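You operate a simulated robot arm through the tools that you are given. There is no shell and no other tool.

Carry out the task below with a simulated robot arm. There is one attempt and no reset: what you move stays moved.

TASK
Tighten the silver bracket's four screws in number order, at the torque on the drawing.
Fine: blue driver, one run a screw, back in its holder after; fingers off the turning socket.

The check looks at the end state, three seconds after you hand in, the way a careful person would. Anything else that was tipped, shoved, dropped, spilled or broken makes it a failure.

THE ROBOT
A 6-joint arm with a two-finger parallel gripper, fixed in place. Base frame: the origin is on the floor under the middle of its stand, x ahead of it, y to its left, z up; the work surface is at about z = 900. Units: mm, rad, N and s.
With the tool pointing down near the work surface it reaches from about 240 to 660 mm from the base axis. Its first joint turns from -1.152 to 1.152 rad. Payload 2.9 kg.
The tool frame sits at the grasp point between the pads (the TCP): z along the fingers, y along the line on which they close. The tips reach 30 mm beyond it. Largest opening 110 mm; finger width 20, thickness 10; the body of the gripper, 48 by 112 mm, starts 55 mm behind the TCP.
Orientation is that of the tool frame in the base frame, as [roll, pitch, yaw] about the fixed x, y, z axes, in that order (R = Rz(yaw) Ry(pitch) Rx(roll)). With the fingers straight down and closing along the base's y, the tool's x points along the base's -x, its y along +y and its z along -z.

THE INTERFACE
- The arm moves only by the tool servo_tool. Its argument "motion" is a list of rows, each a list of 7 numbers: the turn, a rotation vector about the base's x, y, z in units of 8 degrees (1.0 is 8 degrees), then the shift along the base's x, y, z in units of 40 mm (1.0 is 40 mm), then the closure in counts, from 0 (fully open) to 255 (shut). In form: [[ax, ay, az, dx, dy, dz, grip], ...]. A call has 1 to 20 rows; each row shifts and turns the commanded pose from where the row before left it. A call with a number of a shift or a turn outside -1 to 1 is refused whole. A row lasts 0.2 s, in which the tool goes at most 50 mm and 0.15 rad; a call with a longer step from one row to the next is refused whole, and so is a gripper value outside its range. Where a pose cannot be reached the arm comes as near as it can. A force on the tool above 70 N (or 10 N above the force at the start of the call, whichever is more), or a blocked arm, ends the call early, and 0.2 s more pass. Each finger travels about 108 mm/s and halts on what it meets, pressing with about 45 N; the grip force reading is that of the motor and also rises with nothing between the fingers. The clock runs only during rows and for 0.2 s after the last one: add rows that do not move to give the fingers time. The reply holds the time, the measured pose of the TCP, the force on the tool along the base axes, the opening and the grip force, in the units named above and with some noise, with the torque about the TCP (base axes, N m) and any sound that the robot's microphone picked up.
- Cameras (640 x 400 px; columns grow to the right, rows downward): "scene" is fixed at [90, 433.8, 1406.3]; the picture's right is [-0.70, -0.71, 0.00], its down [-0.24, 0.24, -0.94] and it looks along [0.67, -0.66, -0.34] (base axes); focal length 297 px, centre (320, 200). "wrist" rides on the gripper at [72, 17, -103] in the tool frame; the picture's right is [-0.23, 0.97, 0.00], its down [-0.76, -0.18, -0.62] and it looks along [-0.61, -0.14, 0.78] (tool axes); focal length 222 px, centre (320, 200). There is no depth. A picture from a camera that has moved, and an enlarged one, comes with that camera's place and axes in the base frame and with its lens.
- grab_frame(camera): a new picture of that camera. No time passes.
- close_up(camera, box): a new picture of the part [left, top, right, bottom] of that camera's present view, enlarged. No time passes.
- close_job(): hands the job in; it is judged then, once.

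Places have to be worked out from the pictures, the camera data and where the tool is seen. Open the gripper and draw the arm clear of the work before you hand the job in, unless the task says otherwise.

The tools are called after "Emit:" by a JSON object that holds its "fn" and its "kwargs". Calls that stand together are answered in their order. servo_tool: Moves the arm, as the interface text tells. Its arguments: {"type":"object","properties":{"motion":{"type":"array","items":{"type":"array","items":{"type":"number"}}}},"required":["motion"]} The other tools are called the same way: grab_frame (camera) takes a picture; close_up (camera, box) takes an enlarged picture of a part of a camera's view; close_job () hands the job in.

At the start:

```text
time: 0.0
tool_pos: [340.2, 131.1, 1325.3]
tool_rot: [3.14, 0.002, 3.141]
ft_force: [-0.1, 0.6, 0.0]
moment: [-0.03, -0.03, 0.01]
grip_width: 110.0
grip_force: 0.1
```

scene: 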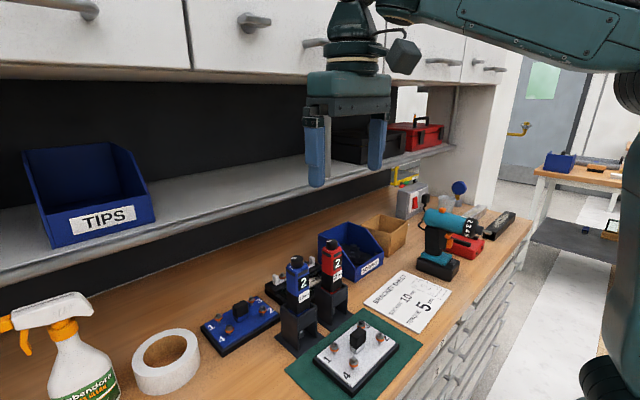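
wrist: 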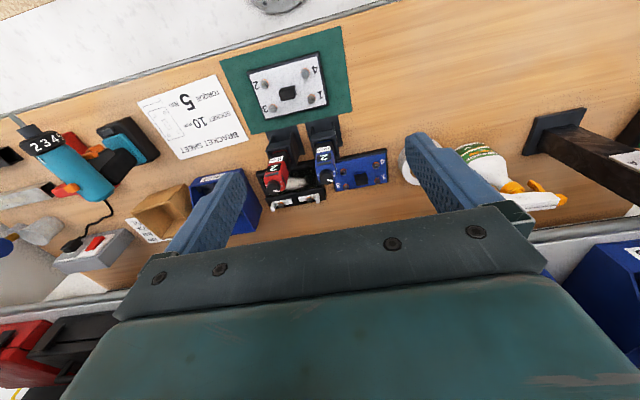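

I start by looking closely at the drawing, drivers, brackets and other items on the bench before I move anything.

Emit:
{"fn": "close_up", "kwargs": {"camera": "scene", "box": [260, 230, 420, 400]}}

Emit:
{"fn": "close_up", "kwargs": {"camera": "scene", "box": [350, 250, 470, 340]}}

Emit:
{"fn": "close_up", "kwargs": {"camera": "wrist", "box": [210, 20, 420, 220]}}

Emit:
{"fn": "close_up", "kwargs": {"camera": "wrist", "box": [130, 60, 260, 170]}}

Emit:
{"fn": "close_up", "kwargs": {"camera": "scene", "box": [380, 150, 520, 290]}}

```text
2.35 times, centred on (340, 315) of scene
camera zoom: at [90.0, 433.8, 1406.3], right [-0.7, -0.71, 0.0], down [-0.24, 0.24, -0.94], along [0.67, -0.66, -0.34], focal length 700 px, centre (273, -71)
```

zoom: 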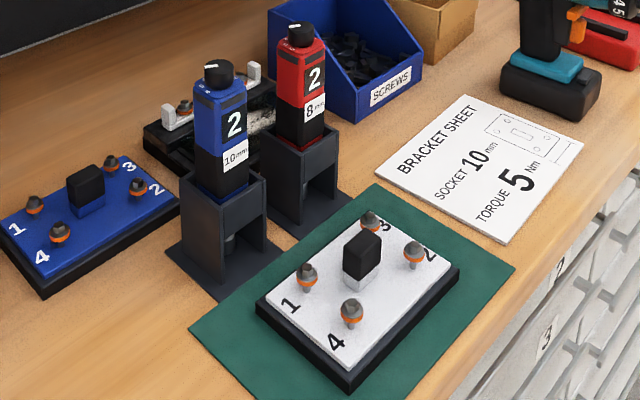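

```text
4.44 times, centred on (410, 295) of scene
camera zoom: at [90.0, 433.8, 1406.3], right [-0.7, -0.71, 0.0], down [-0.24, 0.24, -0.94], along [0.67, -0.66, -0.34], focal length 1321 px, centre (-80, -222)
```

zoom: 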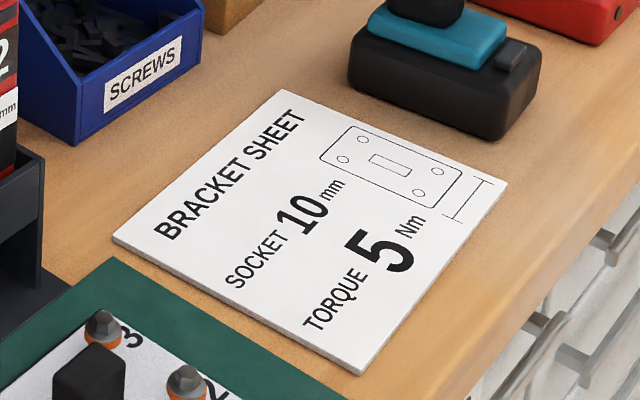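

```text
2.00 times, centred on (315, 120) of wrist
camera zoom: at [266.3, 147.7, 1429.0], right [0.23, 0.97, 0.0], down [0.76, -0.18, 0.62], along [0.61, -0.14, -0.78], focal length 444 px, centre (330, 360)
```

zoom: 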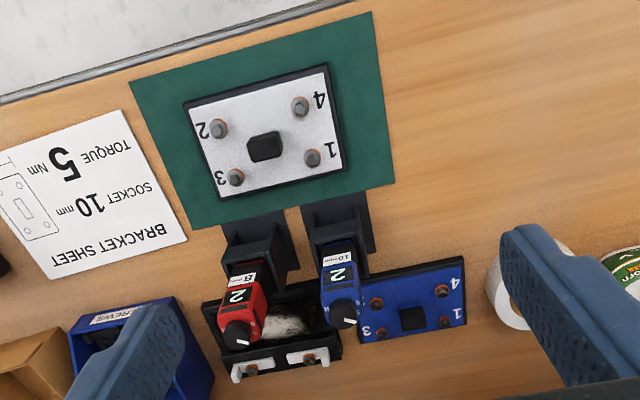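

```text
3.64 times, centred on (195, 115) of wrist
camera zoom: at [266.3, 147.7, 1429.0], right [0.23, 0.97, 0.0], down [0.76, -0.18, 0.62], along [0.61, -0.14, -0.78], focal length 808 px, centre (774, 509)
```

zoom: 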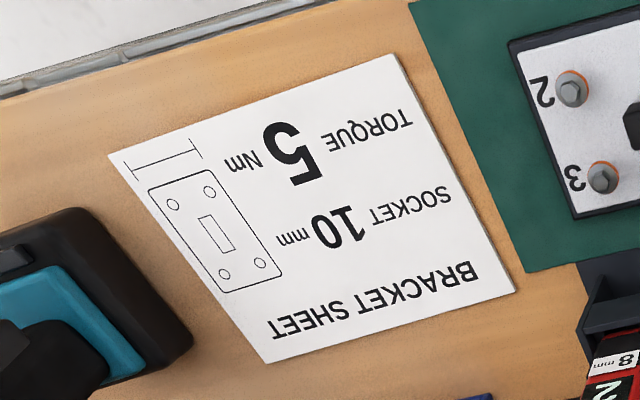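

```text
2.86 times, centred on (450, 220) of scene
camera zoom: at [90.0, 433.8, 1406.3], right [-0.7, -0.71, 0.0], down [-0.24, 0.24, -0.94], along [0.67, -0.66, -0.34], focal length 850 px, centre (-51, 143)
```

zoom: 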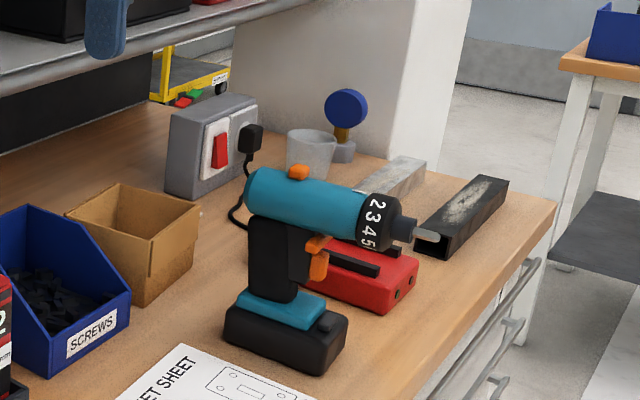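

The sheet asks for a 10 mm socket at 5 Nm. The blue driver is labelled 10 mm, but its window shows 2, so its top dial probably needs turning. I put the blue knob near (484, 110, 1092), and will move the wrist camera closer, staying above everything.

Emit:
{"fn": "servo_tool", "kwargs": {"motion": [[0, 0, 0, 0.45, -0.1, -0.675, 0], [0, 0, 0, 0.45, -0.1, -0.675, 0], [0, 0, 0, 0.45, -0.1, -0.675, 0], [0, 0, 0, 0.45, -0.1, -0.675, 0], [0, 0, 0, 0.45, -0.1, -0.675, 0]]}}

```text
time: 1.2
tool_pos: [429.8, 110.1, 1189.1]
tool_rot: [3.14, 0.0, -3.14]
ft_force: [0.7, -0.4, -0.5]
moment: [0.02, 0.03, -0.03]
grip_width: 109.9
grip_force: 0.1
```

The tool is at (430, 110, 1189). I will take wrist and scene pictures from here.

Emit:
{"fn": "grab_frame", "kwargs": {"camera": "wrist"}}

Emit:
{"fn": "grab_frame", "kwargs": {"camera": "scene"}}

```text
taken
camera wrist: at [356.6, 126.6, 1293.0], right [0.23, 0.97, 0.0], down [0.76, -0.18, 0.62], along [0.61, -0.14, -0.78], focal length 222 px, centre (320, 200)
```

wrist: 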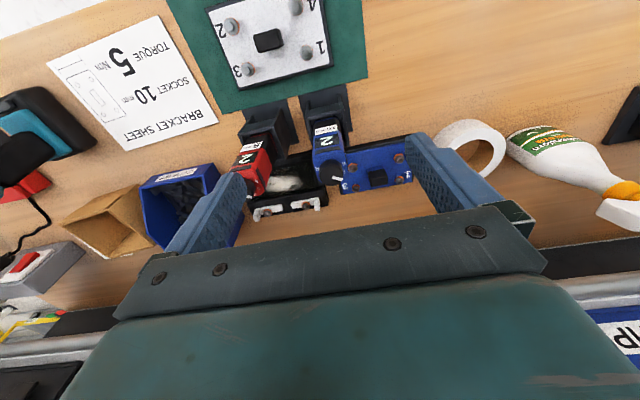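

```text
taken
```

scene: 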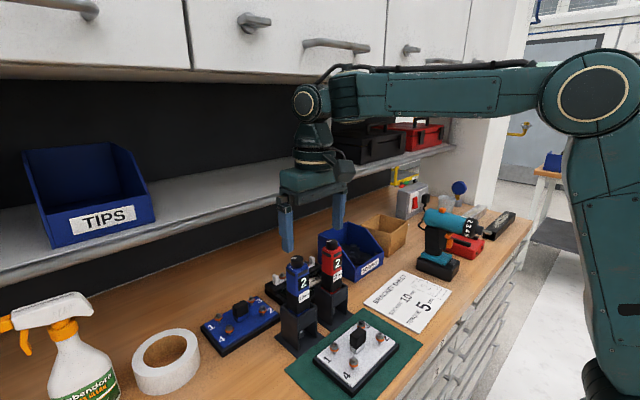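

I'll zoom in on the blue driver's knob, window and holder, and on the silver bracket.

Emit:
{"fn": "close_up", "kwargs": {"camera": "wrist", "box": [280, 80, 400, 200]}}

Emit:
{"fn": "close_up", "kwargs": {"camera": "wrist", "box": [190, 0, 370, 110]}}

Emit:
{"fn": "close_up", "kwargs": {"camera": "scene", "box": [270, 245, 360, 355]}}

Emit:
{"fn": "close_up", "kwargs": {"camera": "scene", "box": [300, 310, 420, 400]}}

```text
3.33 times, centred on (340, 140) of wrist
camera zoom: at [356.6, 126.6, 1293.0], right [0.23, 0.97, 0.0], down [0.76, -0.18, 0.62], along [0.61, -0.14, -0.78], focal length 740 px, centre (253, 400)
```

zoom: 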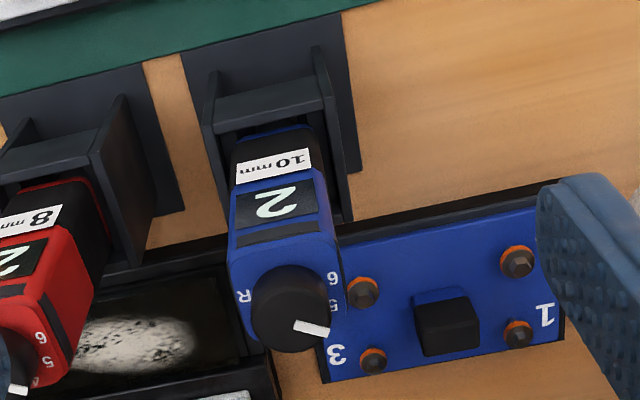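

```text
3.56 times, centred on (280, 55) of wrist
camera zoom: at [356.6, 126.6, 1293.0], right [0.23, 0.97, 0.0], down [0.76, -0.18, 0.62], along [0.61, -0.14, -0.78], focal length 790 px, centre (462, 716)
```

zoom: 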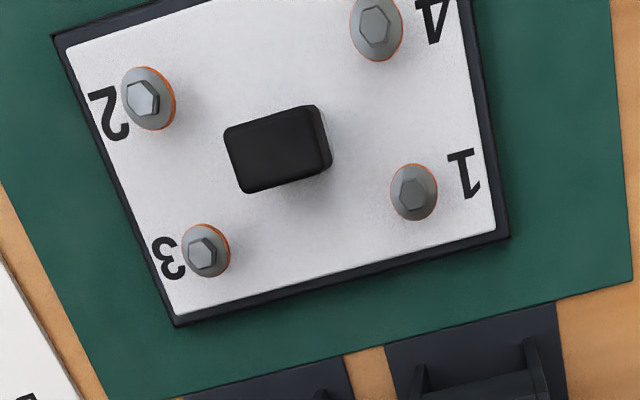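

```text
3.64 times, centred on (315, 300) of scene
camera zoom: at [90.0, 433.8, 1406.3], right [-0.7, -0.71, 0.0], down [-0.24, 0.24, -0.94], along [0.67, -0.66, -0.34], focal length 1081 px, centre (338, -164)
```

zoom: 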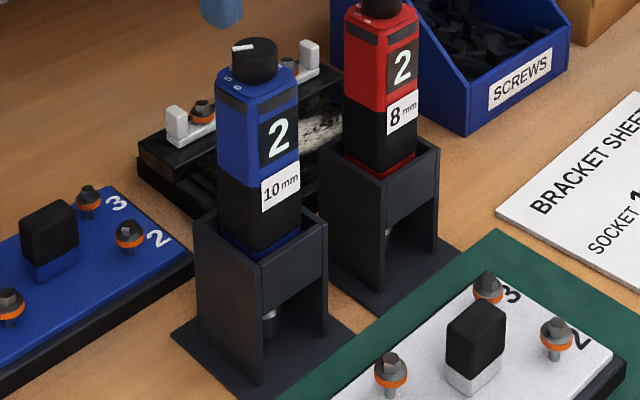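

```text
4.44 times, centred on (360, 355) of scene
camera zoom: at [90.0, 433.8, 1406.3], right [-0.7, -0.71, 0.0], down [-0.24, 0.24, -0.94], along [0.67, -0.66, -0.34], focal length 1321 px, centre (142, -489)
```

zoom: 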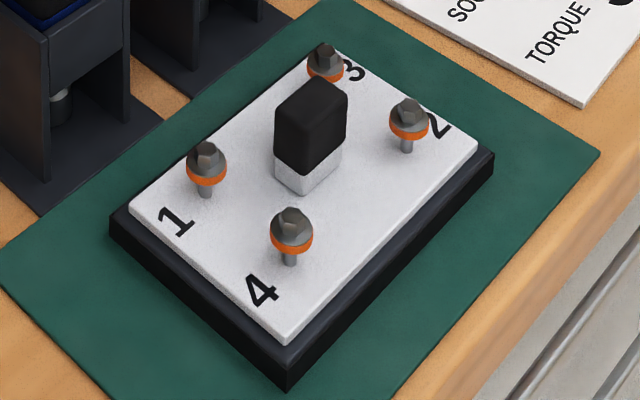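

There is a scale printed around the knob (R … 5, 6) with a white pointer. I'll move 60 mm forward at the same height to see the dial scale from nearly straight above.

Emit:
{"fn": "servo_tool", "kwargs": {"motion": [[0, 0, 0, 0.75, 0, 0, 0], [0, 0, 0, 0.75, 0, 0, 0]]}}

Emit:
{"fn": "close_up", "kwargs": {"camera": "wrist", "box": [260, 0, 400, 120]}}

Emit:
{"fn": "grab_frame", "kwargs": {"camera": "wrist"}}

```text
time: 1.8
tool_pos: [489.4, 110.1, 1190.6]
tool_rot: [3.14, 0.001, -3.141]
ft_force: [0.3, 0.4, 0.3]
moment: [0.02, 0.04, -0.01]
grip_width: 110.0
grip_force: 0.0
```

```text
3.33 times, centred on (330, 60) of wrist
camera zoom: at [415.9, 127.5, 1293.6], right [0.23, 0.97, 0.0], down [0.76, -0.18, 0.62], along [0.61, -0.14, -0.78], focal length 740 px, centre (287, 667)
```

zoom: 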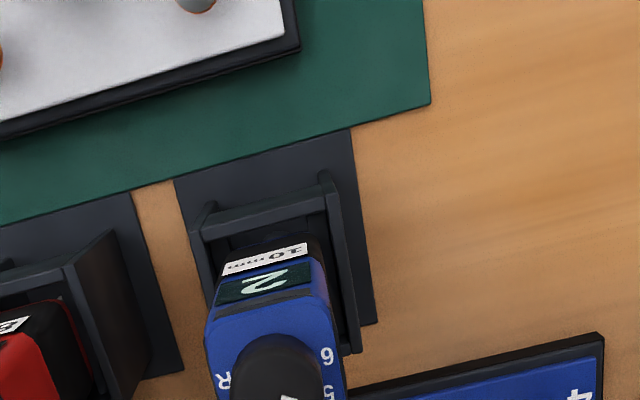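

```text
taken
camera wrist: at [415.9, 127.5, 1293.6], right [0.23, 0.97, 0.0], down [0.76, -0.18, 0.62], along [0.61, -0.14, -0.78], focal length 222 px, centre (320, 200)
```

wrist: 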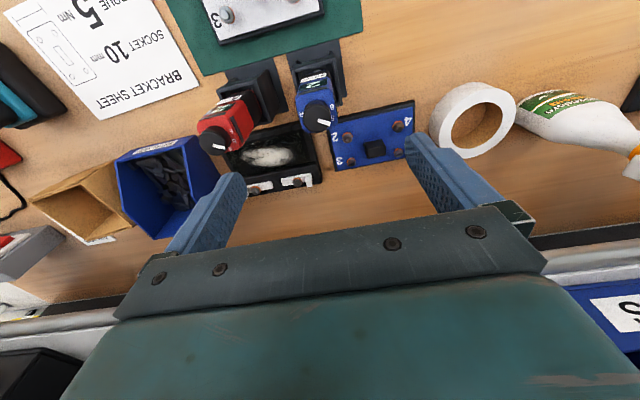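

The knob is centred around (477, 111, 1097). I'll zoom on the dial.

Emit:
{"fn": "close_up", "kwargs": {"camera": "wrist", "box": [285, 65, 355, 145]}}

Emit:
{"fn": "close_up", "kwargs": {"camera": "wrist", "box": [185, 80, 265, 170]}}

```text
5.00 times, centred on (320, 105) of wrist
camera zoom: at [415.9, 127.5, 1293.6], right [0.23, 0.97, 0.0], down [0.76, -0.18, 0.62], along [0.61, -0.14, -0.78], focal length 1111 px, centre (320, 675)
```

zoom: 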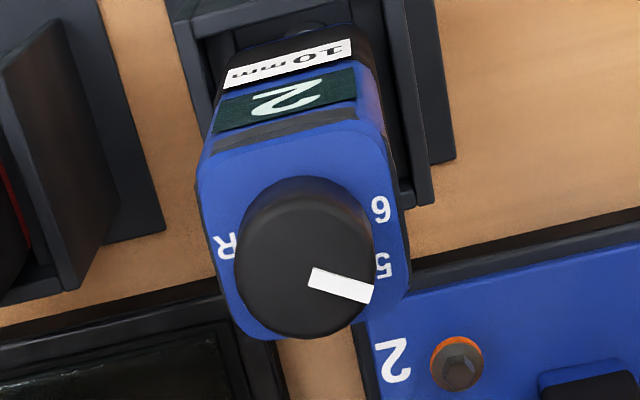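

```text
4.44 times, centred on (225, 125) of wrist
camera zoom: at [415.9, 127.5, 1293.6], right [0.23, 0.97, 0.0], down [0.76, -0.18, 0.62], along [0.61, -0.14, -0.78], focal length 987 px, centre (742, 533)
```

zoom: 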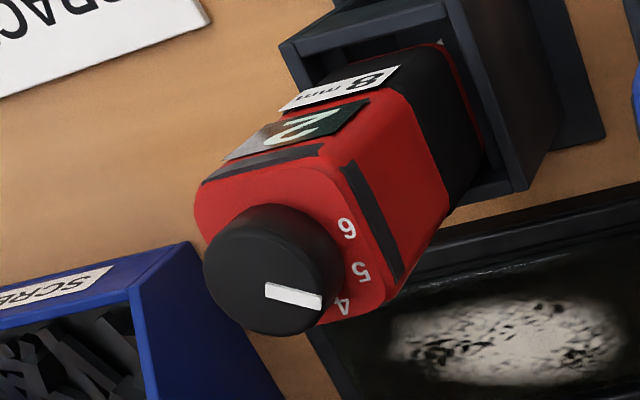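

The pointer looks like it's near "5" on the top scale while the window reads "2", and part of the scale is hidden behind the knob. I'll turn the wrist -90° about z and come a bit lower, so I can see the dial from the +y side.

Emit:
{"fn": "servo_tool", "kwargs": {"motion": [[0, 0, -0.9375, -0.061, -0.0627, 0, 0], [0, 0, -0.9375, -0.061, -0.0627, 0, 0], [0, 0, -0.9375, -0.061, -0.0627, 0, 0], [0, 0, -0.9375, -0.061, -0.0627, 0, 0], [0, 0, -0.9375, -0.061, -0.0627, 0, 0], [0, 0, -0.9375, -0.061, -0.0627, 0, 0], [0, 0, -0.9375, -0.061, -0.0627, -0.2, 0], [0, 0, -0.9375, -0.061, -0.0627, -0.2, 0], [0, 0, -0.9375, -0.061, -0.0627, -0.2, 0], [0, 0, -0.9375, -0.061, -0.0627, -0.2, 0], [0, 0, -0.9375, -0.061, -0.0627, -0.2, 0], [0, 0, -0.9375, -0.061, -0.0627, -0.2, 0]]}}

Emit:
{"fn": "grab_frame", "kwargs": {"camera": "wrist"}}

```text
time: 4.4
tool_pos: [459.7, 81.0, 1143.2]
tool_rot: [3.141, 0.001, 1.569]
ft_force: [0.1, -0.2, 0.1]
moment: [0.0, -0.02, 0.0]
grip_width: 110.1
grip_force: 0.1
```

```text
taken
camera wrist: at [476.9, 153.0, 1246.2], right [0.97, -0.23, 0.0], down [-0.18, -0.76, 0.62], along [-0.14, -0.61, -0.78], focal length 222 px, centre (320, 200)
```

wrist: 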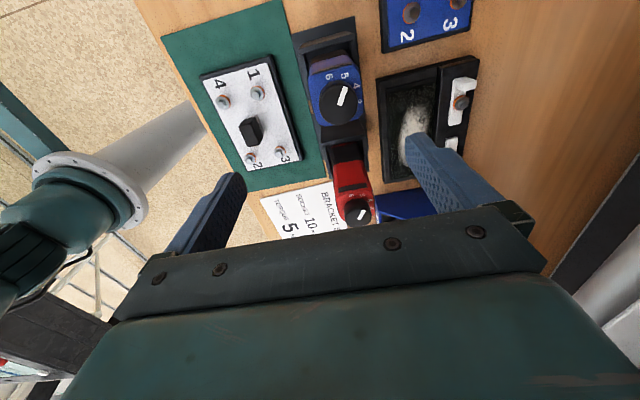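

I'll zoom in on the blue dial from this side.

Emit:
{"fn": "close_up", "kwargs": {"camera": "wrist", "box": [300, 45, 380, 135]}}

Emit:
{"fn": "close_up", "kwargs": {"camera": "wrist", "box": [320, 135, 390, 235]}}

Emit:
{"fn": "close_up", "kwargs": {"camera": "wrist", "box": [190, 50, 320, 190]}}

```text
4.44 times, centred on (340, 90) of wrist
camera zoom: at [476.9, 153.0, 1246.2], right [0.97, -0.23, 0.0], down [-0.18, -0.76, 0.62], along [-0.14, -0.61, -0.78], focal length 987 px, centre (231, 689)
```

zoom: 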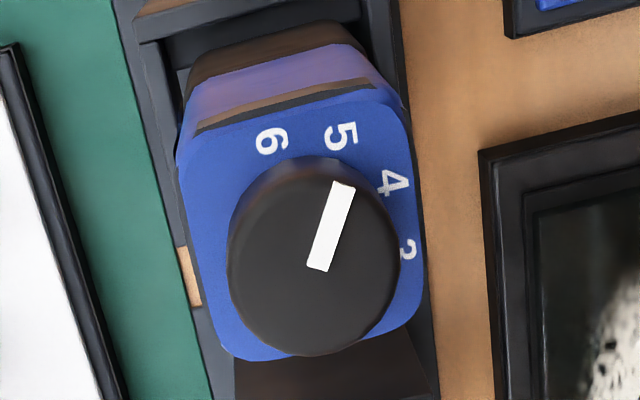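

```text
4.00 times, centred on (355, 185) of wrist
camera zoom: at [476.9, 153.0, 1246.2], right [0.97, -0.23, 0.0], down [-0.18, -0.76, 0.62], along [-0.14, -0.61, -0.78], focal length 888 px, centre (180, 260)
```

zoom: 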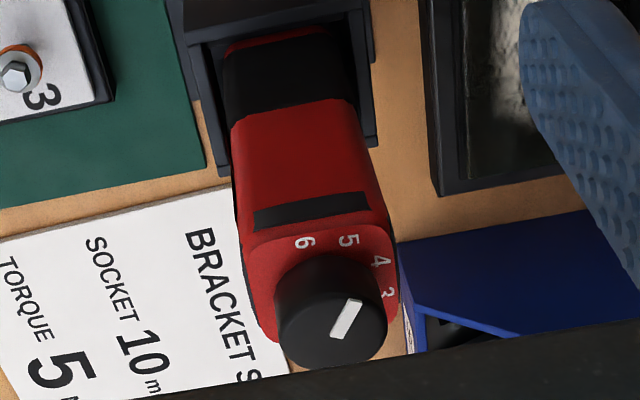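

```text
2.86 times, centred on (255, 120) of wrist
camera zoom: at [476.9, 153.0, 1246.2], right [0.97, -0.23, 0.0], down [-0.18, -0.76, 0.62], along [-0.14, -0.61, -0.78], focal length 635 px, centre (506, 429)
```

zoom: 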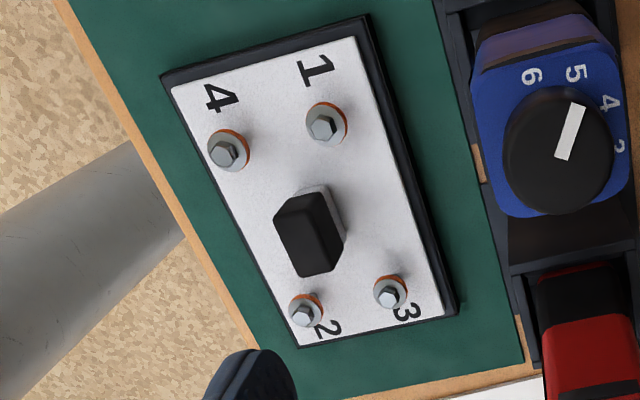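

Both drivers' pointers sit near "5" on the scale, yet both windows show "2". I need to see how the knob and window respond before trusting either. Triangulating gives a knob axis near (478, 111), a knob top at z≈1102 and a body top at z≈1085.5. I'll centre over the knob with the fingers open and come down so the tips are around z=1089.

Emit:
{"fn": "servo_tool", "kwargs": {"motion": [[0, 0, 0, 0.23, 0.375, 0, 0], [0, 0, 0, 0.23, 0.375, 0, 0], [0, 0, 0, 0, 0, -0.2, 0], [0, 0, 0, 0, 0, -0.2, 0], [0, 0, 0, 0, 0, 0, 0]]}}

Emit:
{"fn": "grab_frame", "kwargs": {"camera": "wrist"}}

Emit:
{"fn": "close_up", "kwargs": {"camera": "scene", "box": [240, 180, 380, 340]}}

```text
time: 5.6
tool_pos: [478.5, 111.3, 1125.1]
tool_rot: [3.141, 0.002, 1.572]
ft_force: [0.0, 0.5, 0.9]
moment: [0.03, 0.0, -0.02]
grip_width: 109.9
grip_force: 0.0
```

```text
taken
camera wrist: at [494.9, 183.6, 1229.4], right [0.97, -0.23, 0.0], down [-0.18, -0.76, 0.62], along [-0.14, -0.61, -0.78], focal length 222 px, centre (320, 200)
```

wrist: 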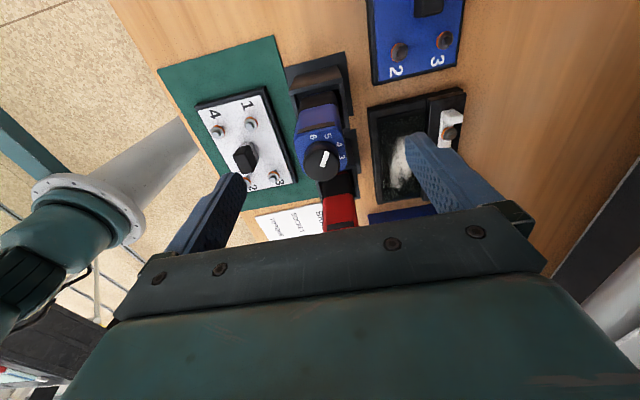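

```text
2.50 times, centred on (310, 260) of scene
camera zoom: at [90.0, 433.8, 1406.3], right [-0.7, -0.71, 0.0], down [-0.24, 0.24, -0.94], along [0.67, -0.66, -0.34], focal length 743 px, centre (345, 50)
```

zoom: 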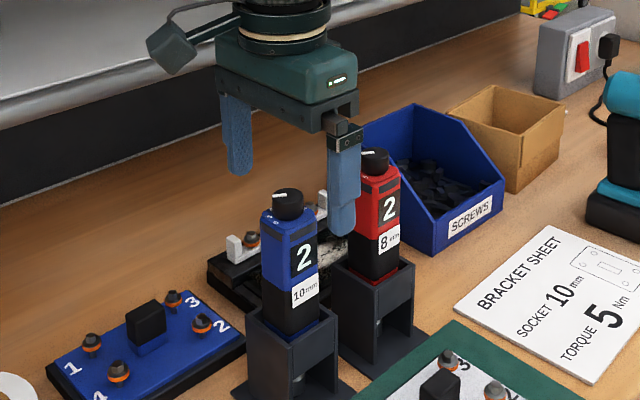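

The knob lines up with the predicted image position. I'll go down 6 mm more and close on the knob.

Emit:
{"fn": "servo_tool", "kwargs": {"motion": [[0, 0, 0, 0, 0, -0.15, 0], [0, 0, 0, 0, 0, 0, 0], [0, 0, 0, 0, 0, 0, 255], [0, 0, 0, 0, 0, 0, 255], [0, 0, 0, 0, 0, 0, 255], [0, 0, 0, 0, 0, 0, 255], [0, 0, 0, 0, 0, 0, 255]]}}

Emit:
{"fn": "close_up", "kwargs": {"camera": "wrist", "box": [240, 80, 400, 200]}}

Emit:
{"fn": "close_up", "kwargs": {"camera": "scene", "box": [250, 200, 370, 340]}}

```text
time: 7.2
tool_pos: [480.4, 111.0, 1119.8]
tool_rot: [3.141, 0.0, 1.571]
ft_force: [1.5, 0.5, -1.0]
moment: [0.03, -0.1, 0.0]
grip_width: 23.4
grip_force: 45.3
```

```text
3.33 times, centred on (320, 140) of wrist
camera zoom: at [495.5, 183.3, 1224.0], right [0.97, -0.23, 0.0], down [-0.18, -0.76, 0.62], along [-0.14, -0.61, -0.78], focal length 740 px, centre (320, 400)
```

zoom: 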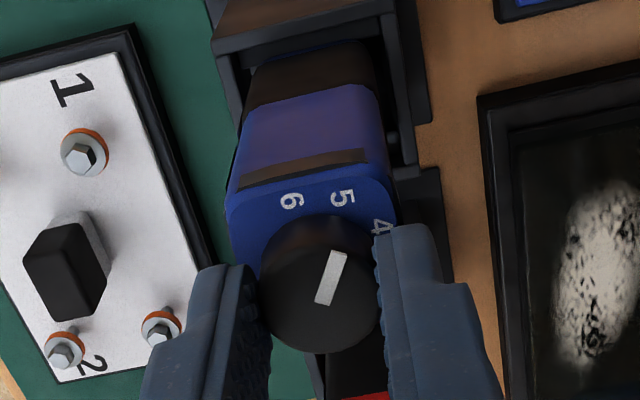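

```text
2.86 times, centred on (310, 270) of scene
camera zoom: at [90.1, 433.7, 1406.3], right [-0.7, -0.71, 0.0], down [-0.24, 0.24, -0.94], along [0.67, -0.66, -0.34], focal length 850 px, centre (349, 0)
```

zoom: 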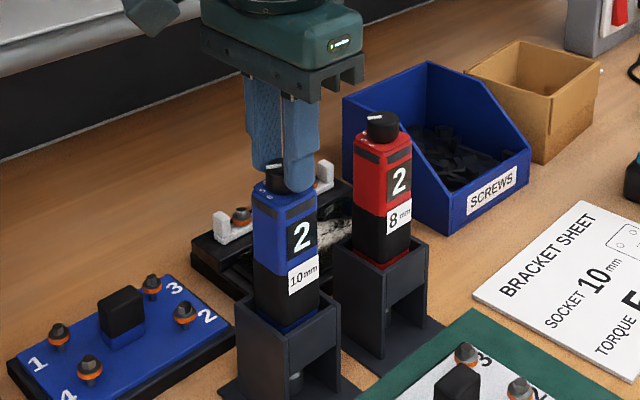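

The knob is gripped (23.4 mm across). I'll turn it about 36° counter-clockwise, one scale step, and watch the window.

Emit:
{"fn": "servo_tool", "kwargs": {"motion": [[0, 0, 0.9, 0, 0, 0, 255], [0, 0, 0.9, 0, 0, 0, 255], [0, 0, 0.9, 0, 0, 0, 255], [0, 0, 0.9, 0, 0, 0, 255], [0, 0, 0.9, 0, 0, 0, 255], [0, 0, 0, 0, 0, 0, 255]]}}

Emit:
{"fn": "close_up", "kwargs": {"camera": "wrist", "box": [240, 80, 400, 200]}}

Emit:
{"fn": "close_up", "kwargs": {"camera": "scene", "box": [250, 200, 370, 340]}}

```text
time: 8.6
tool_pos: [479.3, 111.1, 1120.8]
tool_rot: [3.139, 0.003, 2.201]
ft_force: [0.9, -1.2, 1.1]
moment: [-0.12, -0.08, 0.01]
grip_width: 23.8
grip_force: 44.7
```

```text
3.33 times, centred on (320, 140) of wrist
camera zoom: at [449.5, 179.6, 1224.0], right [0.92, 0.39, 0.0], down [0.3, -0.72, 0.62], along [0.24, -0.57, -0.78], focal length 740 px, centre (320, 400)
```

zoom: 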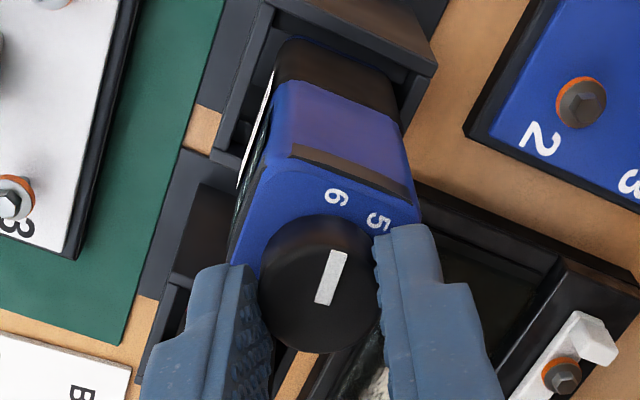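

```text
2.86 times, centred on (310, 270) of scene
camera zoom: at [90.1, 433.7, 1406.3], right [-0.7, -0.71, 0.0], down [-0.24, 0.24, -0.94], along [0.67, -0.66, -0.34], focal length 850 px, centre (349, 0)
```

zoom: 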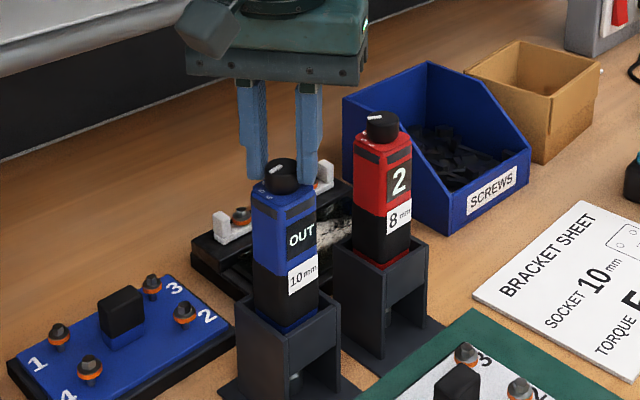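

The window is live: it changed from "2" to "OUT" after one step counter-clockwise, so the printed scale is mirrored from what the window reports. I need four steps clockwise to reach 5. I'll release, swing the open fingers to yaw +54°, and take a fresh grip so there is room to turn.

Emit:
{"fn": "servo_tool", "kwargs": {"motion": [[0, 0, 0, 0, 0, 0, 0], [0, 0, 0, 0, 0, 0, 0], [0, 0, 0, 0, 0, 0, 0], [0, 0, 0, 0, 0, 0, 0], [0, 0, 0.964, 0, 0, 0, 0], [0, 0, 0.964, 0, 0, 0, 0], [0, 0, 0.964, 0, 0, 0, 0], [0, 0, 0.964, 0, 0, 0, 0], [0, 0, 0.964, 0, 0, 0, 0], [0, 0, 0.964, 0, 0, 0, 0], [0, 0, 0.964, 0, 0, 0, 0], [0, 0, 0.964, 0, 0, 0, 0], [0, 0, 0.964, 0, 0, 0, 0], [0, 0, 0.964, 0, 0, 0, 0], [0, 0, 0.964, 0, 0, 0, 0], [0, 0, 0.964, 0, 0, 0, 0], [0, 0, 0.964, 0, 0, 0, 0], [0, 0, 0.964, 0, 0, 0, 0], [0, 0, 0, 0, 0, 0, 0]]}}

Emit:
{"fn": "grab_frame", "kwargs": {"camera": "wrist"}}

Emit:
{"fn": "close_up", "kwargs": {"camera": "scene", "box": [250, 200, 370, 340]}}

```text
time: 12.6
tool_pos: [479.9, 110.7, 1120.1]
tool_rot: [3.14, 0.003, -2.199]
ft_force: [-1.6, 0.1, 0.5]
moment: [0.02, -0.02, 0.0]
grip_width: 110.3
grip_force: 0.0
```

```text
taken
camera wrist: at [422.4, 62.2, 1223.9], right [-0.66, 0.76, 0.0], down [0.59, 0.51, 0.62], along [0.47, 0.41, -0.78], focal length 222 px, centre (320, 200)
```

wrist: 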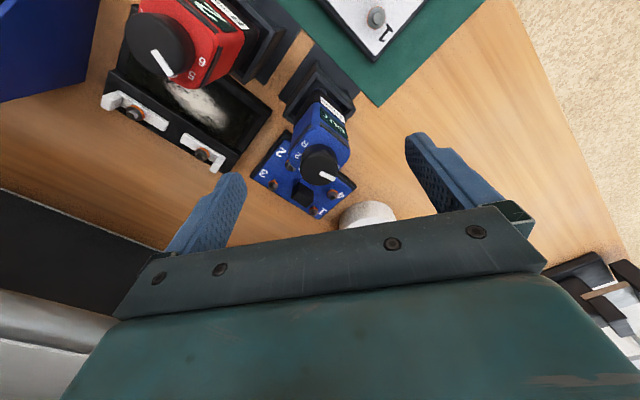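

```text
2.86 times, centred on (310, 270) of scene
camera zoom: at [90.0, 433.8, 1406.3], right [-0.7, -0.71, 0.0], down [-0.24, 0.24, -0.94], along [0.67, -0.66, -0.34], focal length 850 px, centre (349, 0)
```

zoom: 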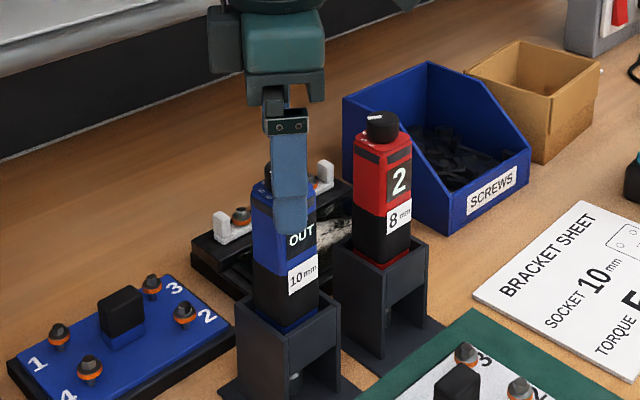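

I can see the far side of the scale from here, so I'll zoom in on it before gripping again.

Emit:
{"fn": "close_up", "kwargs": {"camera": "wrist", "box": [270, 80, 370, 200]}}

Emit:
{"fn": "close_up", "kwargs": {"camera": "wrist", "box": [110, 0, 260, 110]}}

```text
3.33 times, centred on (320, 140) of wrist
camera zoom: at [422.4, 62.2, 1223.9], right [-0.66, 0.76, 0.0], down [0.59, 0.51, 0.62], along [0.47, 0.41, -0.78], focal length 740 px, centre (320, 400)
```

zoom: 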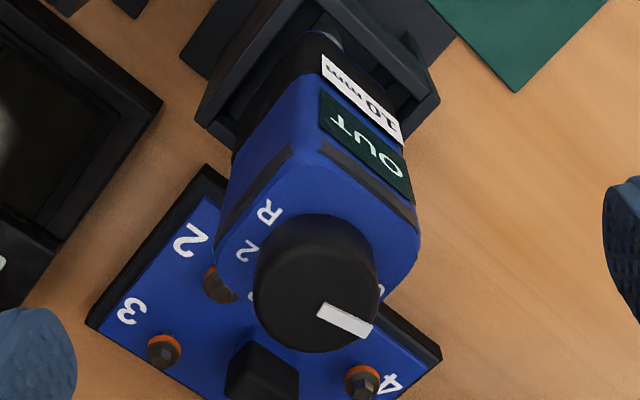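

```text
3.64 times, centred on (185, 55) of wrist
camera zoom: at [422.4, 62.2, 1223.9], right [-0.66, 0.76, 0.0], down [0.59, 0.51, 0.62], along [0.47, 0.41, -0.78], focal length 808 px, centre (811, 727)
```

zoom: 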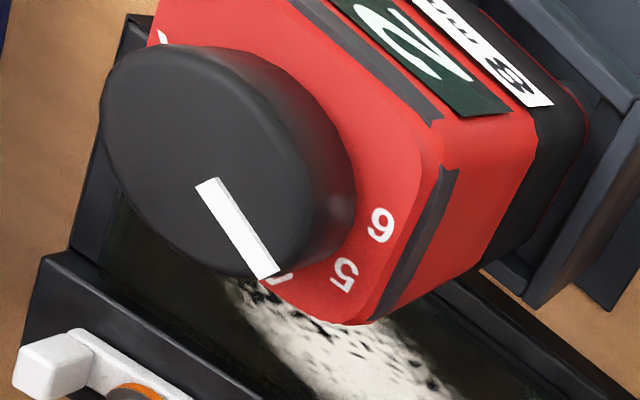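

The full scale runs R, 2, 3, 4, 5, 6, and the pointer is now at the printed 6 while the window says OUT. I'll grip the knob again and turn clockwise in steps, reading the window each time.

Emit:
{"fn": "servo_tool", "kwargs": {"motion": [[0, 0, 0, 0, 0, 0, 255], [0, 0, 0, 0, 0, 0, 255], [0, 0, 0, 0, 0, 0, 255], [0, 0, 0, 0, 0, 0, 255], [0, 0, 0, 0, 0, 0, 255], [0, 0, -0.9, 0, 0, 0, 255], [0, 0, -0.9, 0, 0, 0, 255], [0, 0, -0.9, 0, 0, 0, 255], [0, 0, -0.9, 0, 0, 0, 255], [0, 0, -0.9, 0, 0, 0, 255], [0, 0, -0.9, 0, 0, 0, 255], [0, 0, -0.9, 0, 0, 0, 255], [0, 0, -0.9, 0, 0, 0, 255], [0, 0, -0.9, 0, 0, 0, 255], [0, 0, -0.9, 0, 0, 0, 255], [0, 0, 0, 0, 0, 0, 255]]}}

Emit:
{"fn": "close_up", "kwargs": {"camera": "scene", "box": [250, 200, 370, 340]}}

Emit:
{"fn": "close_up", "kwargs": {"camera": "wrist", "box": [240, 80, 400, 200]}}

```text
time: 16.0
tool_pos: [478.6, 109.9, 1121.3]
tool_rot: [-3.141, 0.0, 2.824]
ft_force: [-0.6, -1.6, 1.2]
moment: [-0.07, 0.07, -0.01]
grip_width: 23.5
grip_force: 45.2
```

```text
2.86 times, centred on (310, 270) of scene
camera zoom: at [90.0, 433.7, 1406.3], right [-0.7, -0.71, 0.0], down [-0.24, 0.24, -0.94], along [0.67, -0.66, -0.34], focal length 850 px, centre (349, 0)
```

zoom: 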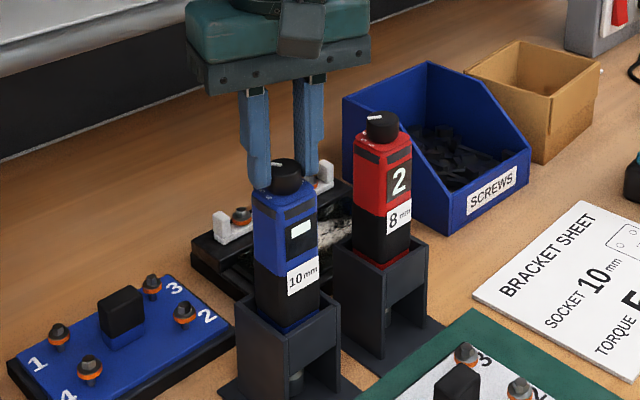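

```text
3.33 times, centred on (320, 140) of wrist
camera zoom: at [414.6, 149.5, 1224.0], right [0.52, 0.85, 0.0], down [0.67, -0.41, 0.62], along [0.53, -0.32, -0.78], focal length 740 px, centre (320, 400)
```

zoom: 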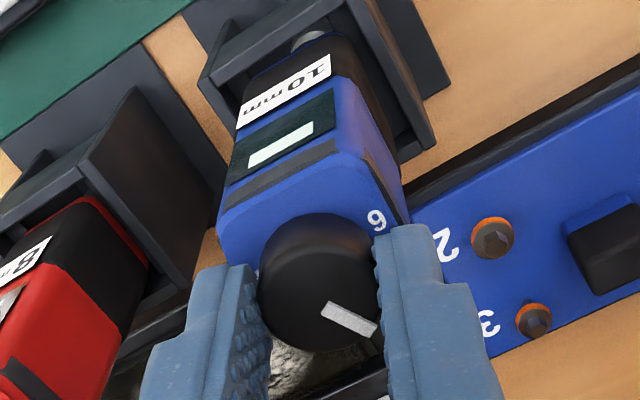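

At this angle the window shows only a bar, so the dial may be between positions. I'll turn a little further clockwise and read it again.

Emit:
{"fn": "servo_tool", "kwargs": {"motion": [[0, 0, -1, 0, 0, 0, 255], [0, 0, 0, 0, 0, 0, 255]]}}

Emit:
{"fn": "close_up", "kwargs": {"camera": "wrist", "box": [240, 80, 400, 200]}}

Emit:
{"fn": "close_up", "kwargs": {"camera": "scene", "box": [280, 240, 350, 320]}}

```text
time: 16.6
tool_pos: [479.2, 111.3, 1119.5]
tool_rot: [-3.141, -0.001, 2.685]
ft_force: [-1.8, -1.7, 1.1]
moment: [-0.23, 0.16, -0.05]
grip_width: 23.3
grip_force: 45.1
```

```text
3.33 times, centred on (320, 140) of wrist
camera zoom: at [420.7, 158.1, 1224.0], right [0.63, 0.77, 0.0], down [0.6, -0.5, 0.62], along [0.48, -0.39, -0.78], focal length 740 px, centre (320, 400)
```

zoom: 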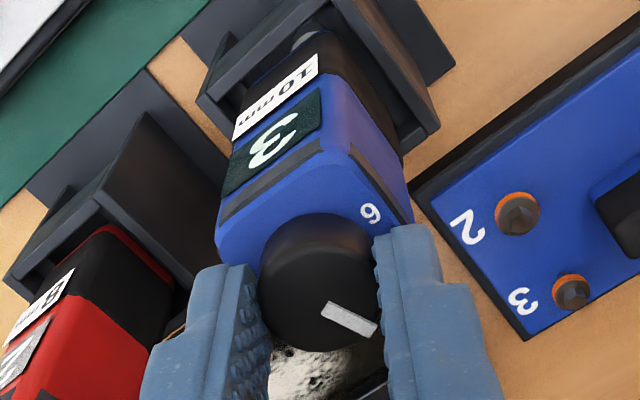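

```text
5.00 times, centred on (315, 280) of scene
camera zoom: at [90.0, 433.7, 1406.3], right [-0.7, -0.71, 0.0], down [-0.24, 0.24, -0.94], along [0.67, -0.66, -0.34], focal length 1487 px, centre (345, -200)
```

zoom: 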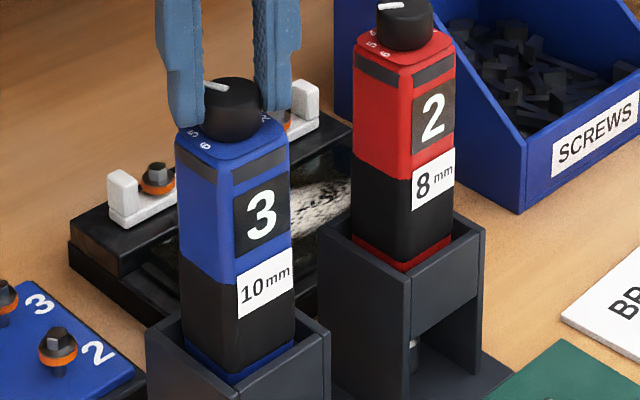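

The window now reads 3, so the window counts up clockwise with bars between positions. I'll continue clockwise in small steps and read it after each.

Emit:
{"fn": "servo_tool", "kwargs": {"motion": [[0, 0, -1, 0, 0, 0, 255], [0, 0, -1, 0, 0, 0, 255], [0, 0, 0, 0, 0, 0, 255]]}}

Emit:
{"fn": "close_up", "kwargs": {"camera": "scene", "box": [280, 240, 350, 320]}}

```text
time: 17.4
tool_pos: [479.7, 111.0, 1120.6]
tool_rot: [3.141, 0.001, 2.409]
ft_force: [-0.6, -0.1, -0.4]
moment: [0.04, 0.17, 0.01]
grip_width: 23.5
grip_force: 44.7
```

```text
5.00 times, centred on (315, 280) of scene
camera zoom: at [90.0, 433.8, 1406.3], right [-0.7, -0.71, 0.0], down [-0.24, 0.24, -0.94], along [0.67, -0.66, -0.34], focal length 1487 px, centre (345, -200)
```

zoom: 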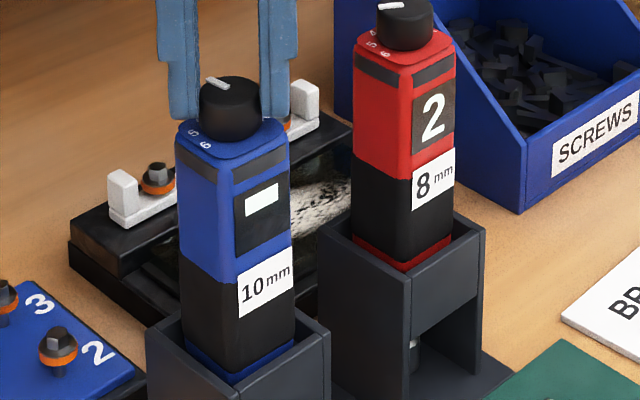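

With positions about 40° apart, 4 should sit near yaw 117° and 5 near yaw 77°. I'll turn 21° clockwise and check that the window reads 4.

Emit:
{"fn": "servo_tool", "kwargs": {"motion": [[0, 0, -0.9, 0, 0, 0, 255], [0, 0, -0.9, 0, 0, 0, 255], [0, 0, -0.83, 0, 0, 0, 255], [0, 0, 0, 0, 0, 0, 255]]}}

Emit:
{"fn": "close_up", "kwargs": {"camera": "scene", "box": [280, 240, 350, 320]}}

```text
time: 18.4
tool_pos: [478.7, 109.8, 1121.3]
tool_rot: [3.14, 0.001, 2.038]
ft_force: [-0.2, -0.6, 0.8]
moment: [-0.02, -0.03, 0.0]
grip_width: 23.4
grip_force: 45.0
```

```text
5.00 times, centred on (315, 280) of scene
camera zoom: at [90.0, 433.7, 1406.3], right [-0.7, -0.71, 0.0], down [-0.24, 0.24, -0.94], along [0.67, -0.66, -0.34], focal length 1487 px, centre (345, -200)
```

zoom: 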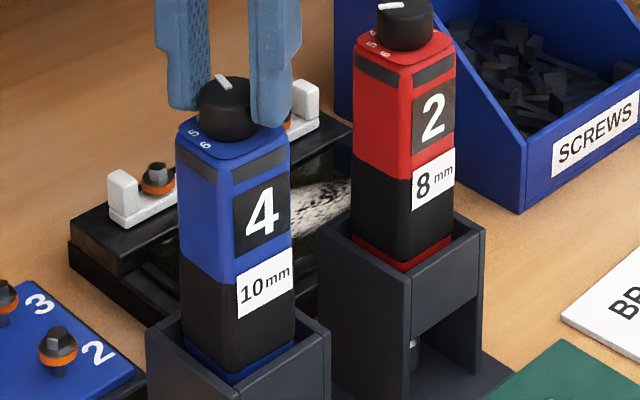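

The window reads 4 at yaw 117°. I'll turn another 40° clockwise to get to 5.

Emit:
{"fn": "servo_tool", "kwargs": {"motion": [[0, 0, -1, 0, 0, 0, 255], [0, 0, -1, 0, 0, 0, 255], [0, 0, -1, 0, 0, 0, 255], [0, 0, -1, 0, 0, 0, 255], [0, 0, -1, 0, 0, 0, 255], [0, 0, 0, 0, 0, 0, 255]]}}

Emit:
{"fn": "close_up", "kwargs": {"camera": "scene", "box": [280, 240, 350, 320]}}

Emit:
{"fn": "close_up", "kwargs": {"camera": "wrist", "box": [240, 80, 400, 200]}}

```text
time: 19.8
tool_pos: [480.4, 110.7, 1120.4]
tool_rot: [3.14, 0.001, 1.341]
ft_force: [1.0, 0.4, 0.2]
moment: [-0.05, -0.14, 0.02]
grip_width: 23.5
grip_force: 45.0
```

```text
5.00 times, centred on (315, 280) of scene
camera zoom: at [90.0, 433.8, 1406.3], right [-0.7, -0.71, 0.0], down [-0.24, 0.24, -0.94], along [0.67, -0.66, -0.34], focal length 1487 px, centre (345, -200)
```

zoom: 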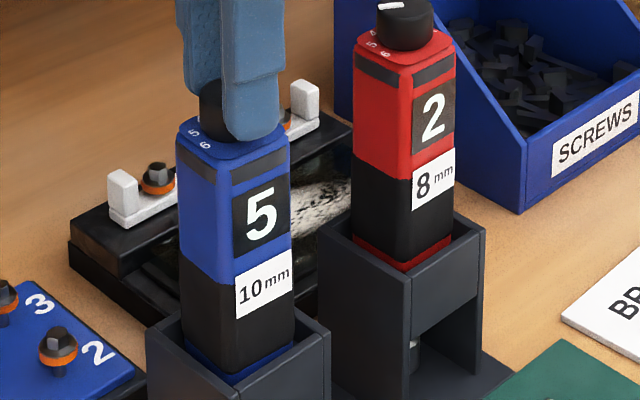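

```text
3.33 times, centred on (320, 140) of wrist
camera zoom: at [511.1, 177.7, 1224.0], right [0.9, -0.44, 0.0], down [-0.35, -0.7, 0.62], along [-0.28, -0.56, -0.78], focal length 740 px, centre (320, 400)
```

zoom: 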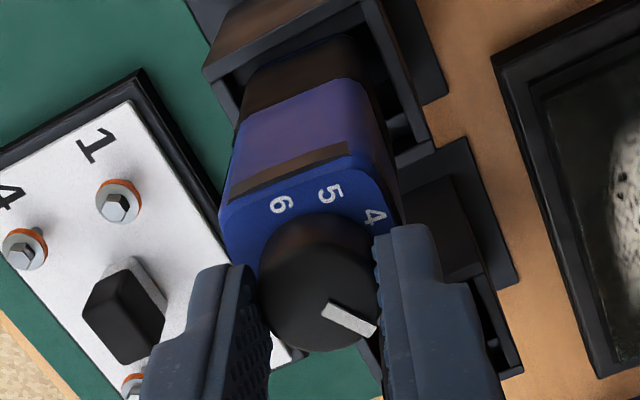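

The window reads 5. The earlier bar and number edges suggest the middle of the position lies a few degrees further on, so I'll nudge 3–4° more and check that it still reads 5.

Emit:
{"fn": "servo_tool", "kwargs": {"motion": [[0, 0, -0.4, 0, 0, 0, 255], [0, 0, 0, 0, 0, 0, 255]]}}

Emit:
{"fn": "close_up", "kwargs": {"camera": "scene", "box": [280, 240, 350, 320]}}

```text
time: 20.4
tool_pos: [479.7, 110.3, 1120.1]
tool_rot: [3.141, 0.001, 1.287]
ft_force: [-0.6, -0.4, 1.8]
moment: [-0.13, 0.02, -0.03]
grip_width: 23.7
grip_force: 45.1
```

```text
5.00 times, centred on (315, 280) of scene
camera zoom: at [90.0, 433.7, 1406.3], right [-0.7, -0.71, 0.0], down [-0.24, 0.24, -0.94], along [0.67, -0.66, -0.34], focal length 1487 px, centre (345, -200)
```

zoom: 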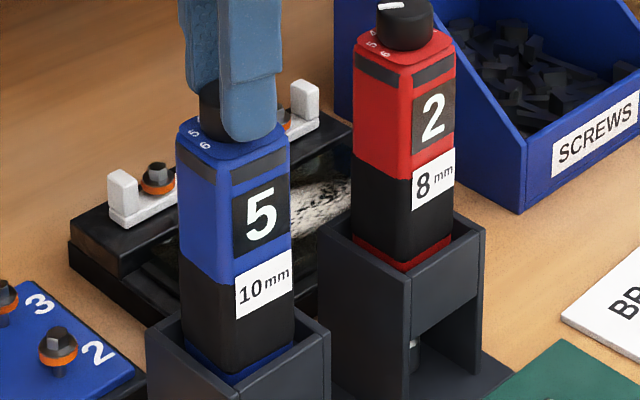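

It still reads 5. I'll release the knob and rise straight up.

Emit:
{"fn": "servo_tool", "kwargs": {"motion": [[0, 0, 0, 0, 0, 0, 0], [0, 0, 0, 0, 0, 0, 0], [0, 0, 0, 0, 0, 0, 0], [0, 0, 0, 0, 0, 0, 0], [0, 0, 0, 0, 0, 0.5, 0], [0, 0, 0, 0, 0, 0.5, 0], [0, 0, 0, 0, 0, 0.5, 0], [0, 0, 0, 0, 0, 0, 0]]}}

Emit:
{"fn": "close_up", "kwargs": {"camera": "scene", "box": [270, 240, 360, 360]}}

Emit:
{"fn": "grab_frame", "kwargs": {"camera": "wrist"}}

```text
time: 22.2
tool_pos: [479.2, 110.4, 1180.0]
tool_rot: [3.141, 0.001, 1.286]
ft_force: [0.1, 0.1, 0.0]
moment: [-0.01, -0.02, 0.03]
grip_width: 109.9
grip_force: 0.1
```

```text
3.33 times, centred on (315, 300) of scene
camera zoom: at [90.0, 433.8, 1406.3], right [-0.7, -0.71, 0.0], down [-0.24, 0.24, -0.94], along [0.67, -0.66, -0.34], focal length 991 px, centre (337, -133)
```

zoom: 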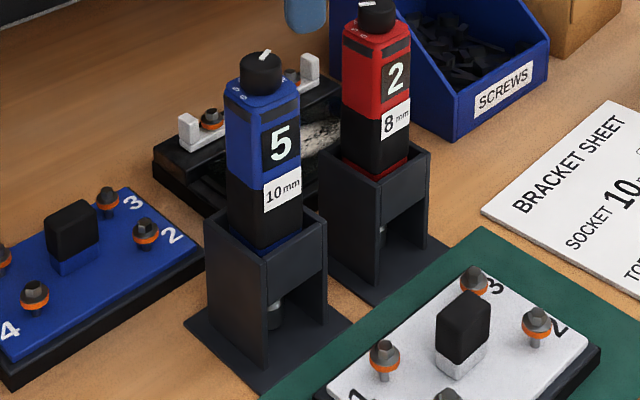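

```text
taken
camera wrist: at [514.9, 175.6, 1284.7], right [0.87, -0.49, 0.0], down [-0.38, -0.68, 0.62], along [-0.31, -0.54, -0.78], focal length 222 px, centre (320, 200)
```

wrist: 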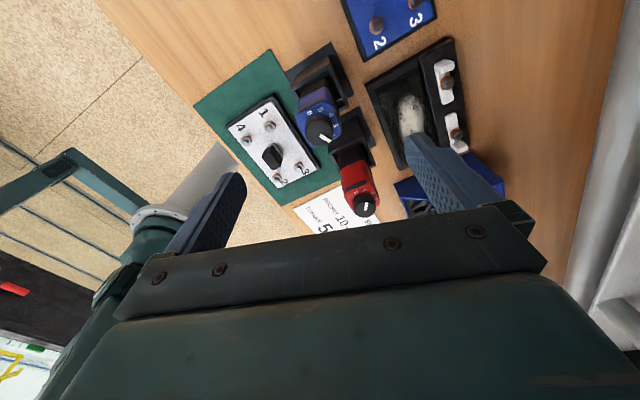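

The window still shows 5 after release. Next I'll measure the silver bracket's screws, turning the wrist back to yaw 180° and moving the camera over the bracket at a safe height.

Emit:
{"fn": "servo_tool", "kwargs": {"motion": [[0, 0, 0.949, -0.1375, -0.127, 0, 0], [0, 0, 0.949, -0.1375, -0.127, 0, 0], [0, 0, 0.949, -0.1375, -0.127, 0, 0], [0, 0, 0.949, -0.1375, -0.127, 0, 0], [0, 0, 0.949, -0.1375, -0.127, 0, 0], [0, 0, 0.949, -0.1375, -0.127, 0, 0], [0, 0, 0.949, -0.1375, -0.127, 0, 0], [0, 0, 0.949, -0.1375, -0.127, 0, 0], [0, 0, 0.949, -0.1375, -0.127, 0, 0], [0, 0, 0.949, -0.1375, -0.127, 0, 0], [0, 0, 0.949, -0.1375, -0.127, 0, 0], [0, 0, 0.949, -0.1375, -0.127, 0, 0], [0, 0, 0.949, -0.1375, -0.127, 0, 0], [0, 0, 0.949, -0.1375, -0.127, 0, 0], [0, 0, 0, 0, 0, 0, 0]]}}

Emit:
{"fn": "grab_frame", "kwargs": {"camera": "wrist"}}

```text
time: 25.4
tool_pos: [402.8, 38.9, 1180.2]
tool_rot: [3.138, 0.001, -3.14]
ft_force: [-0.1, -0.8, 0.3]
moment: [0.04, 0.0, -0.01]
grip_width: 109.9
grip_force: 0.1
```

```text
taken
camera wrist: at [328.7, 56.1, 1284.2], right [0.23, 0.97, 0.0], down [0.76, -0.18, 0.62], along [0.61, -0.14, -0.78], focal length 222 px, centre (320, 200)
```

wrist: 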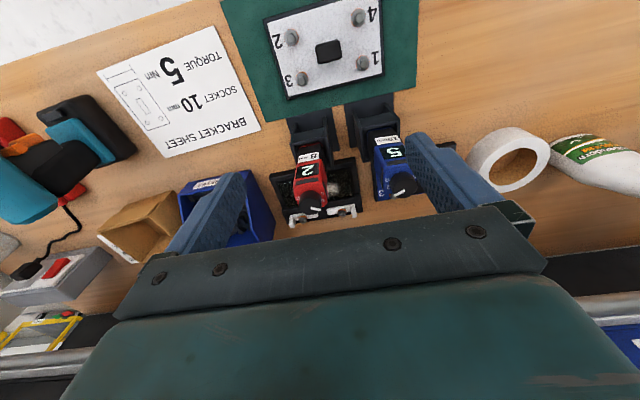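

The bracket is at the top of the view and clear of the fingers. I'll descend 90 mm for a sharper measurement.

Emit:
{"fn": "servo_tool", "kwargs": {"motion": [[0, 0, 0, 0, 0, -0.75, 0], [0, 0, 0, 0, 0, -0.75, 0], [0, 0, 0, 0, 0, -0.75, 0], [0, 0, 0, 0, 0, 0, 0], [0, 0, 0, 0, 0, 0, 0]]}}

Emit:
{"fn": "close_up", "kwargs": {"camera": "wrist", "box": [240, 0, 420, 110]}}

Emit:
{"fn": "grab_frame", "kwargs": {"camera": "wrist"}}

```text
time: 26.6
tool_pos: [401.3, 39.7, 1090.6]
tool_rot: [3.14, 0.002, -3.14]
ft_force: [0.6, 0.1, 0.9]
moment: [0.03, -0.01, -0.02]
grip_width: 110.2
grip_force: 0.0
```

```text
3.56 times, centred on (330, 55) of wrist
camera zoom: at [328.4, 56.3, 1193.7], right [0.23, 0.97, 0.0], down [0.76, -0.18, 0.62], along [0.61, -0.14, -0.78], focal length 790 px, centre (284, 716)
```

zoom: 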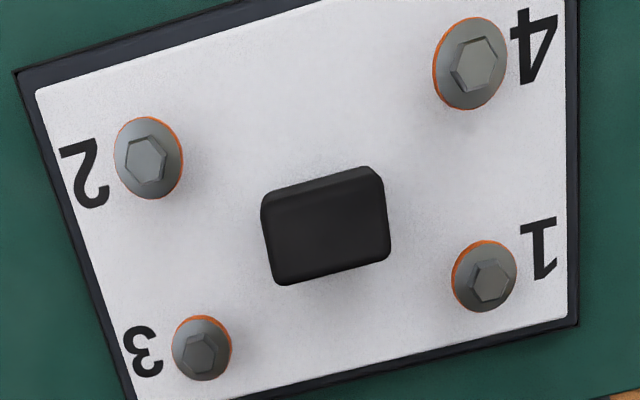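

```text
taken
camera wrist: at [328.4, 56.3, 1193.7], right [0.23, 0.97, 0.0], down [0.76, -0.18, 0.62], along [0.61, -0.14, -0.78], focal length 222 px, centre (320, 200)
```

wrist: 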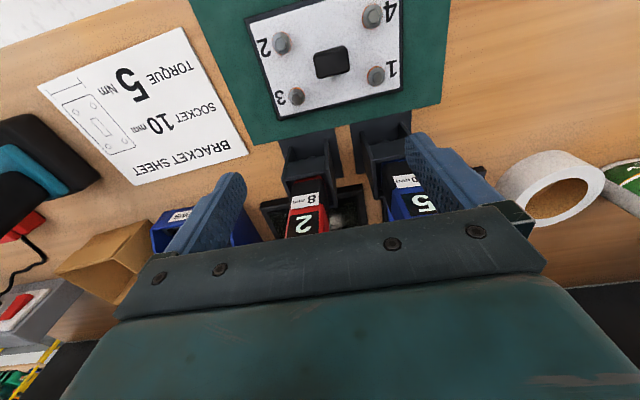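

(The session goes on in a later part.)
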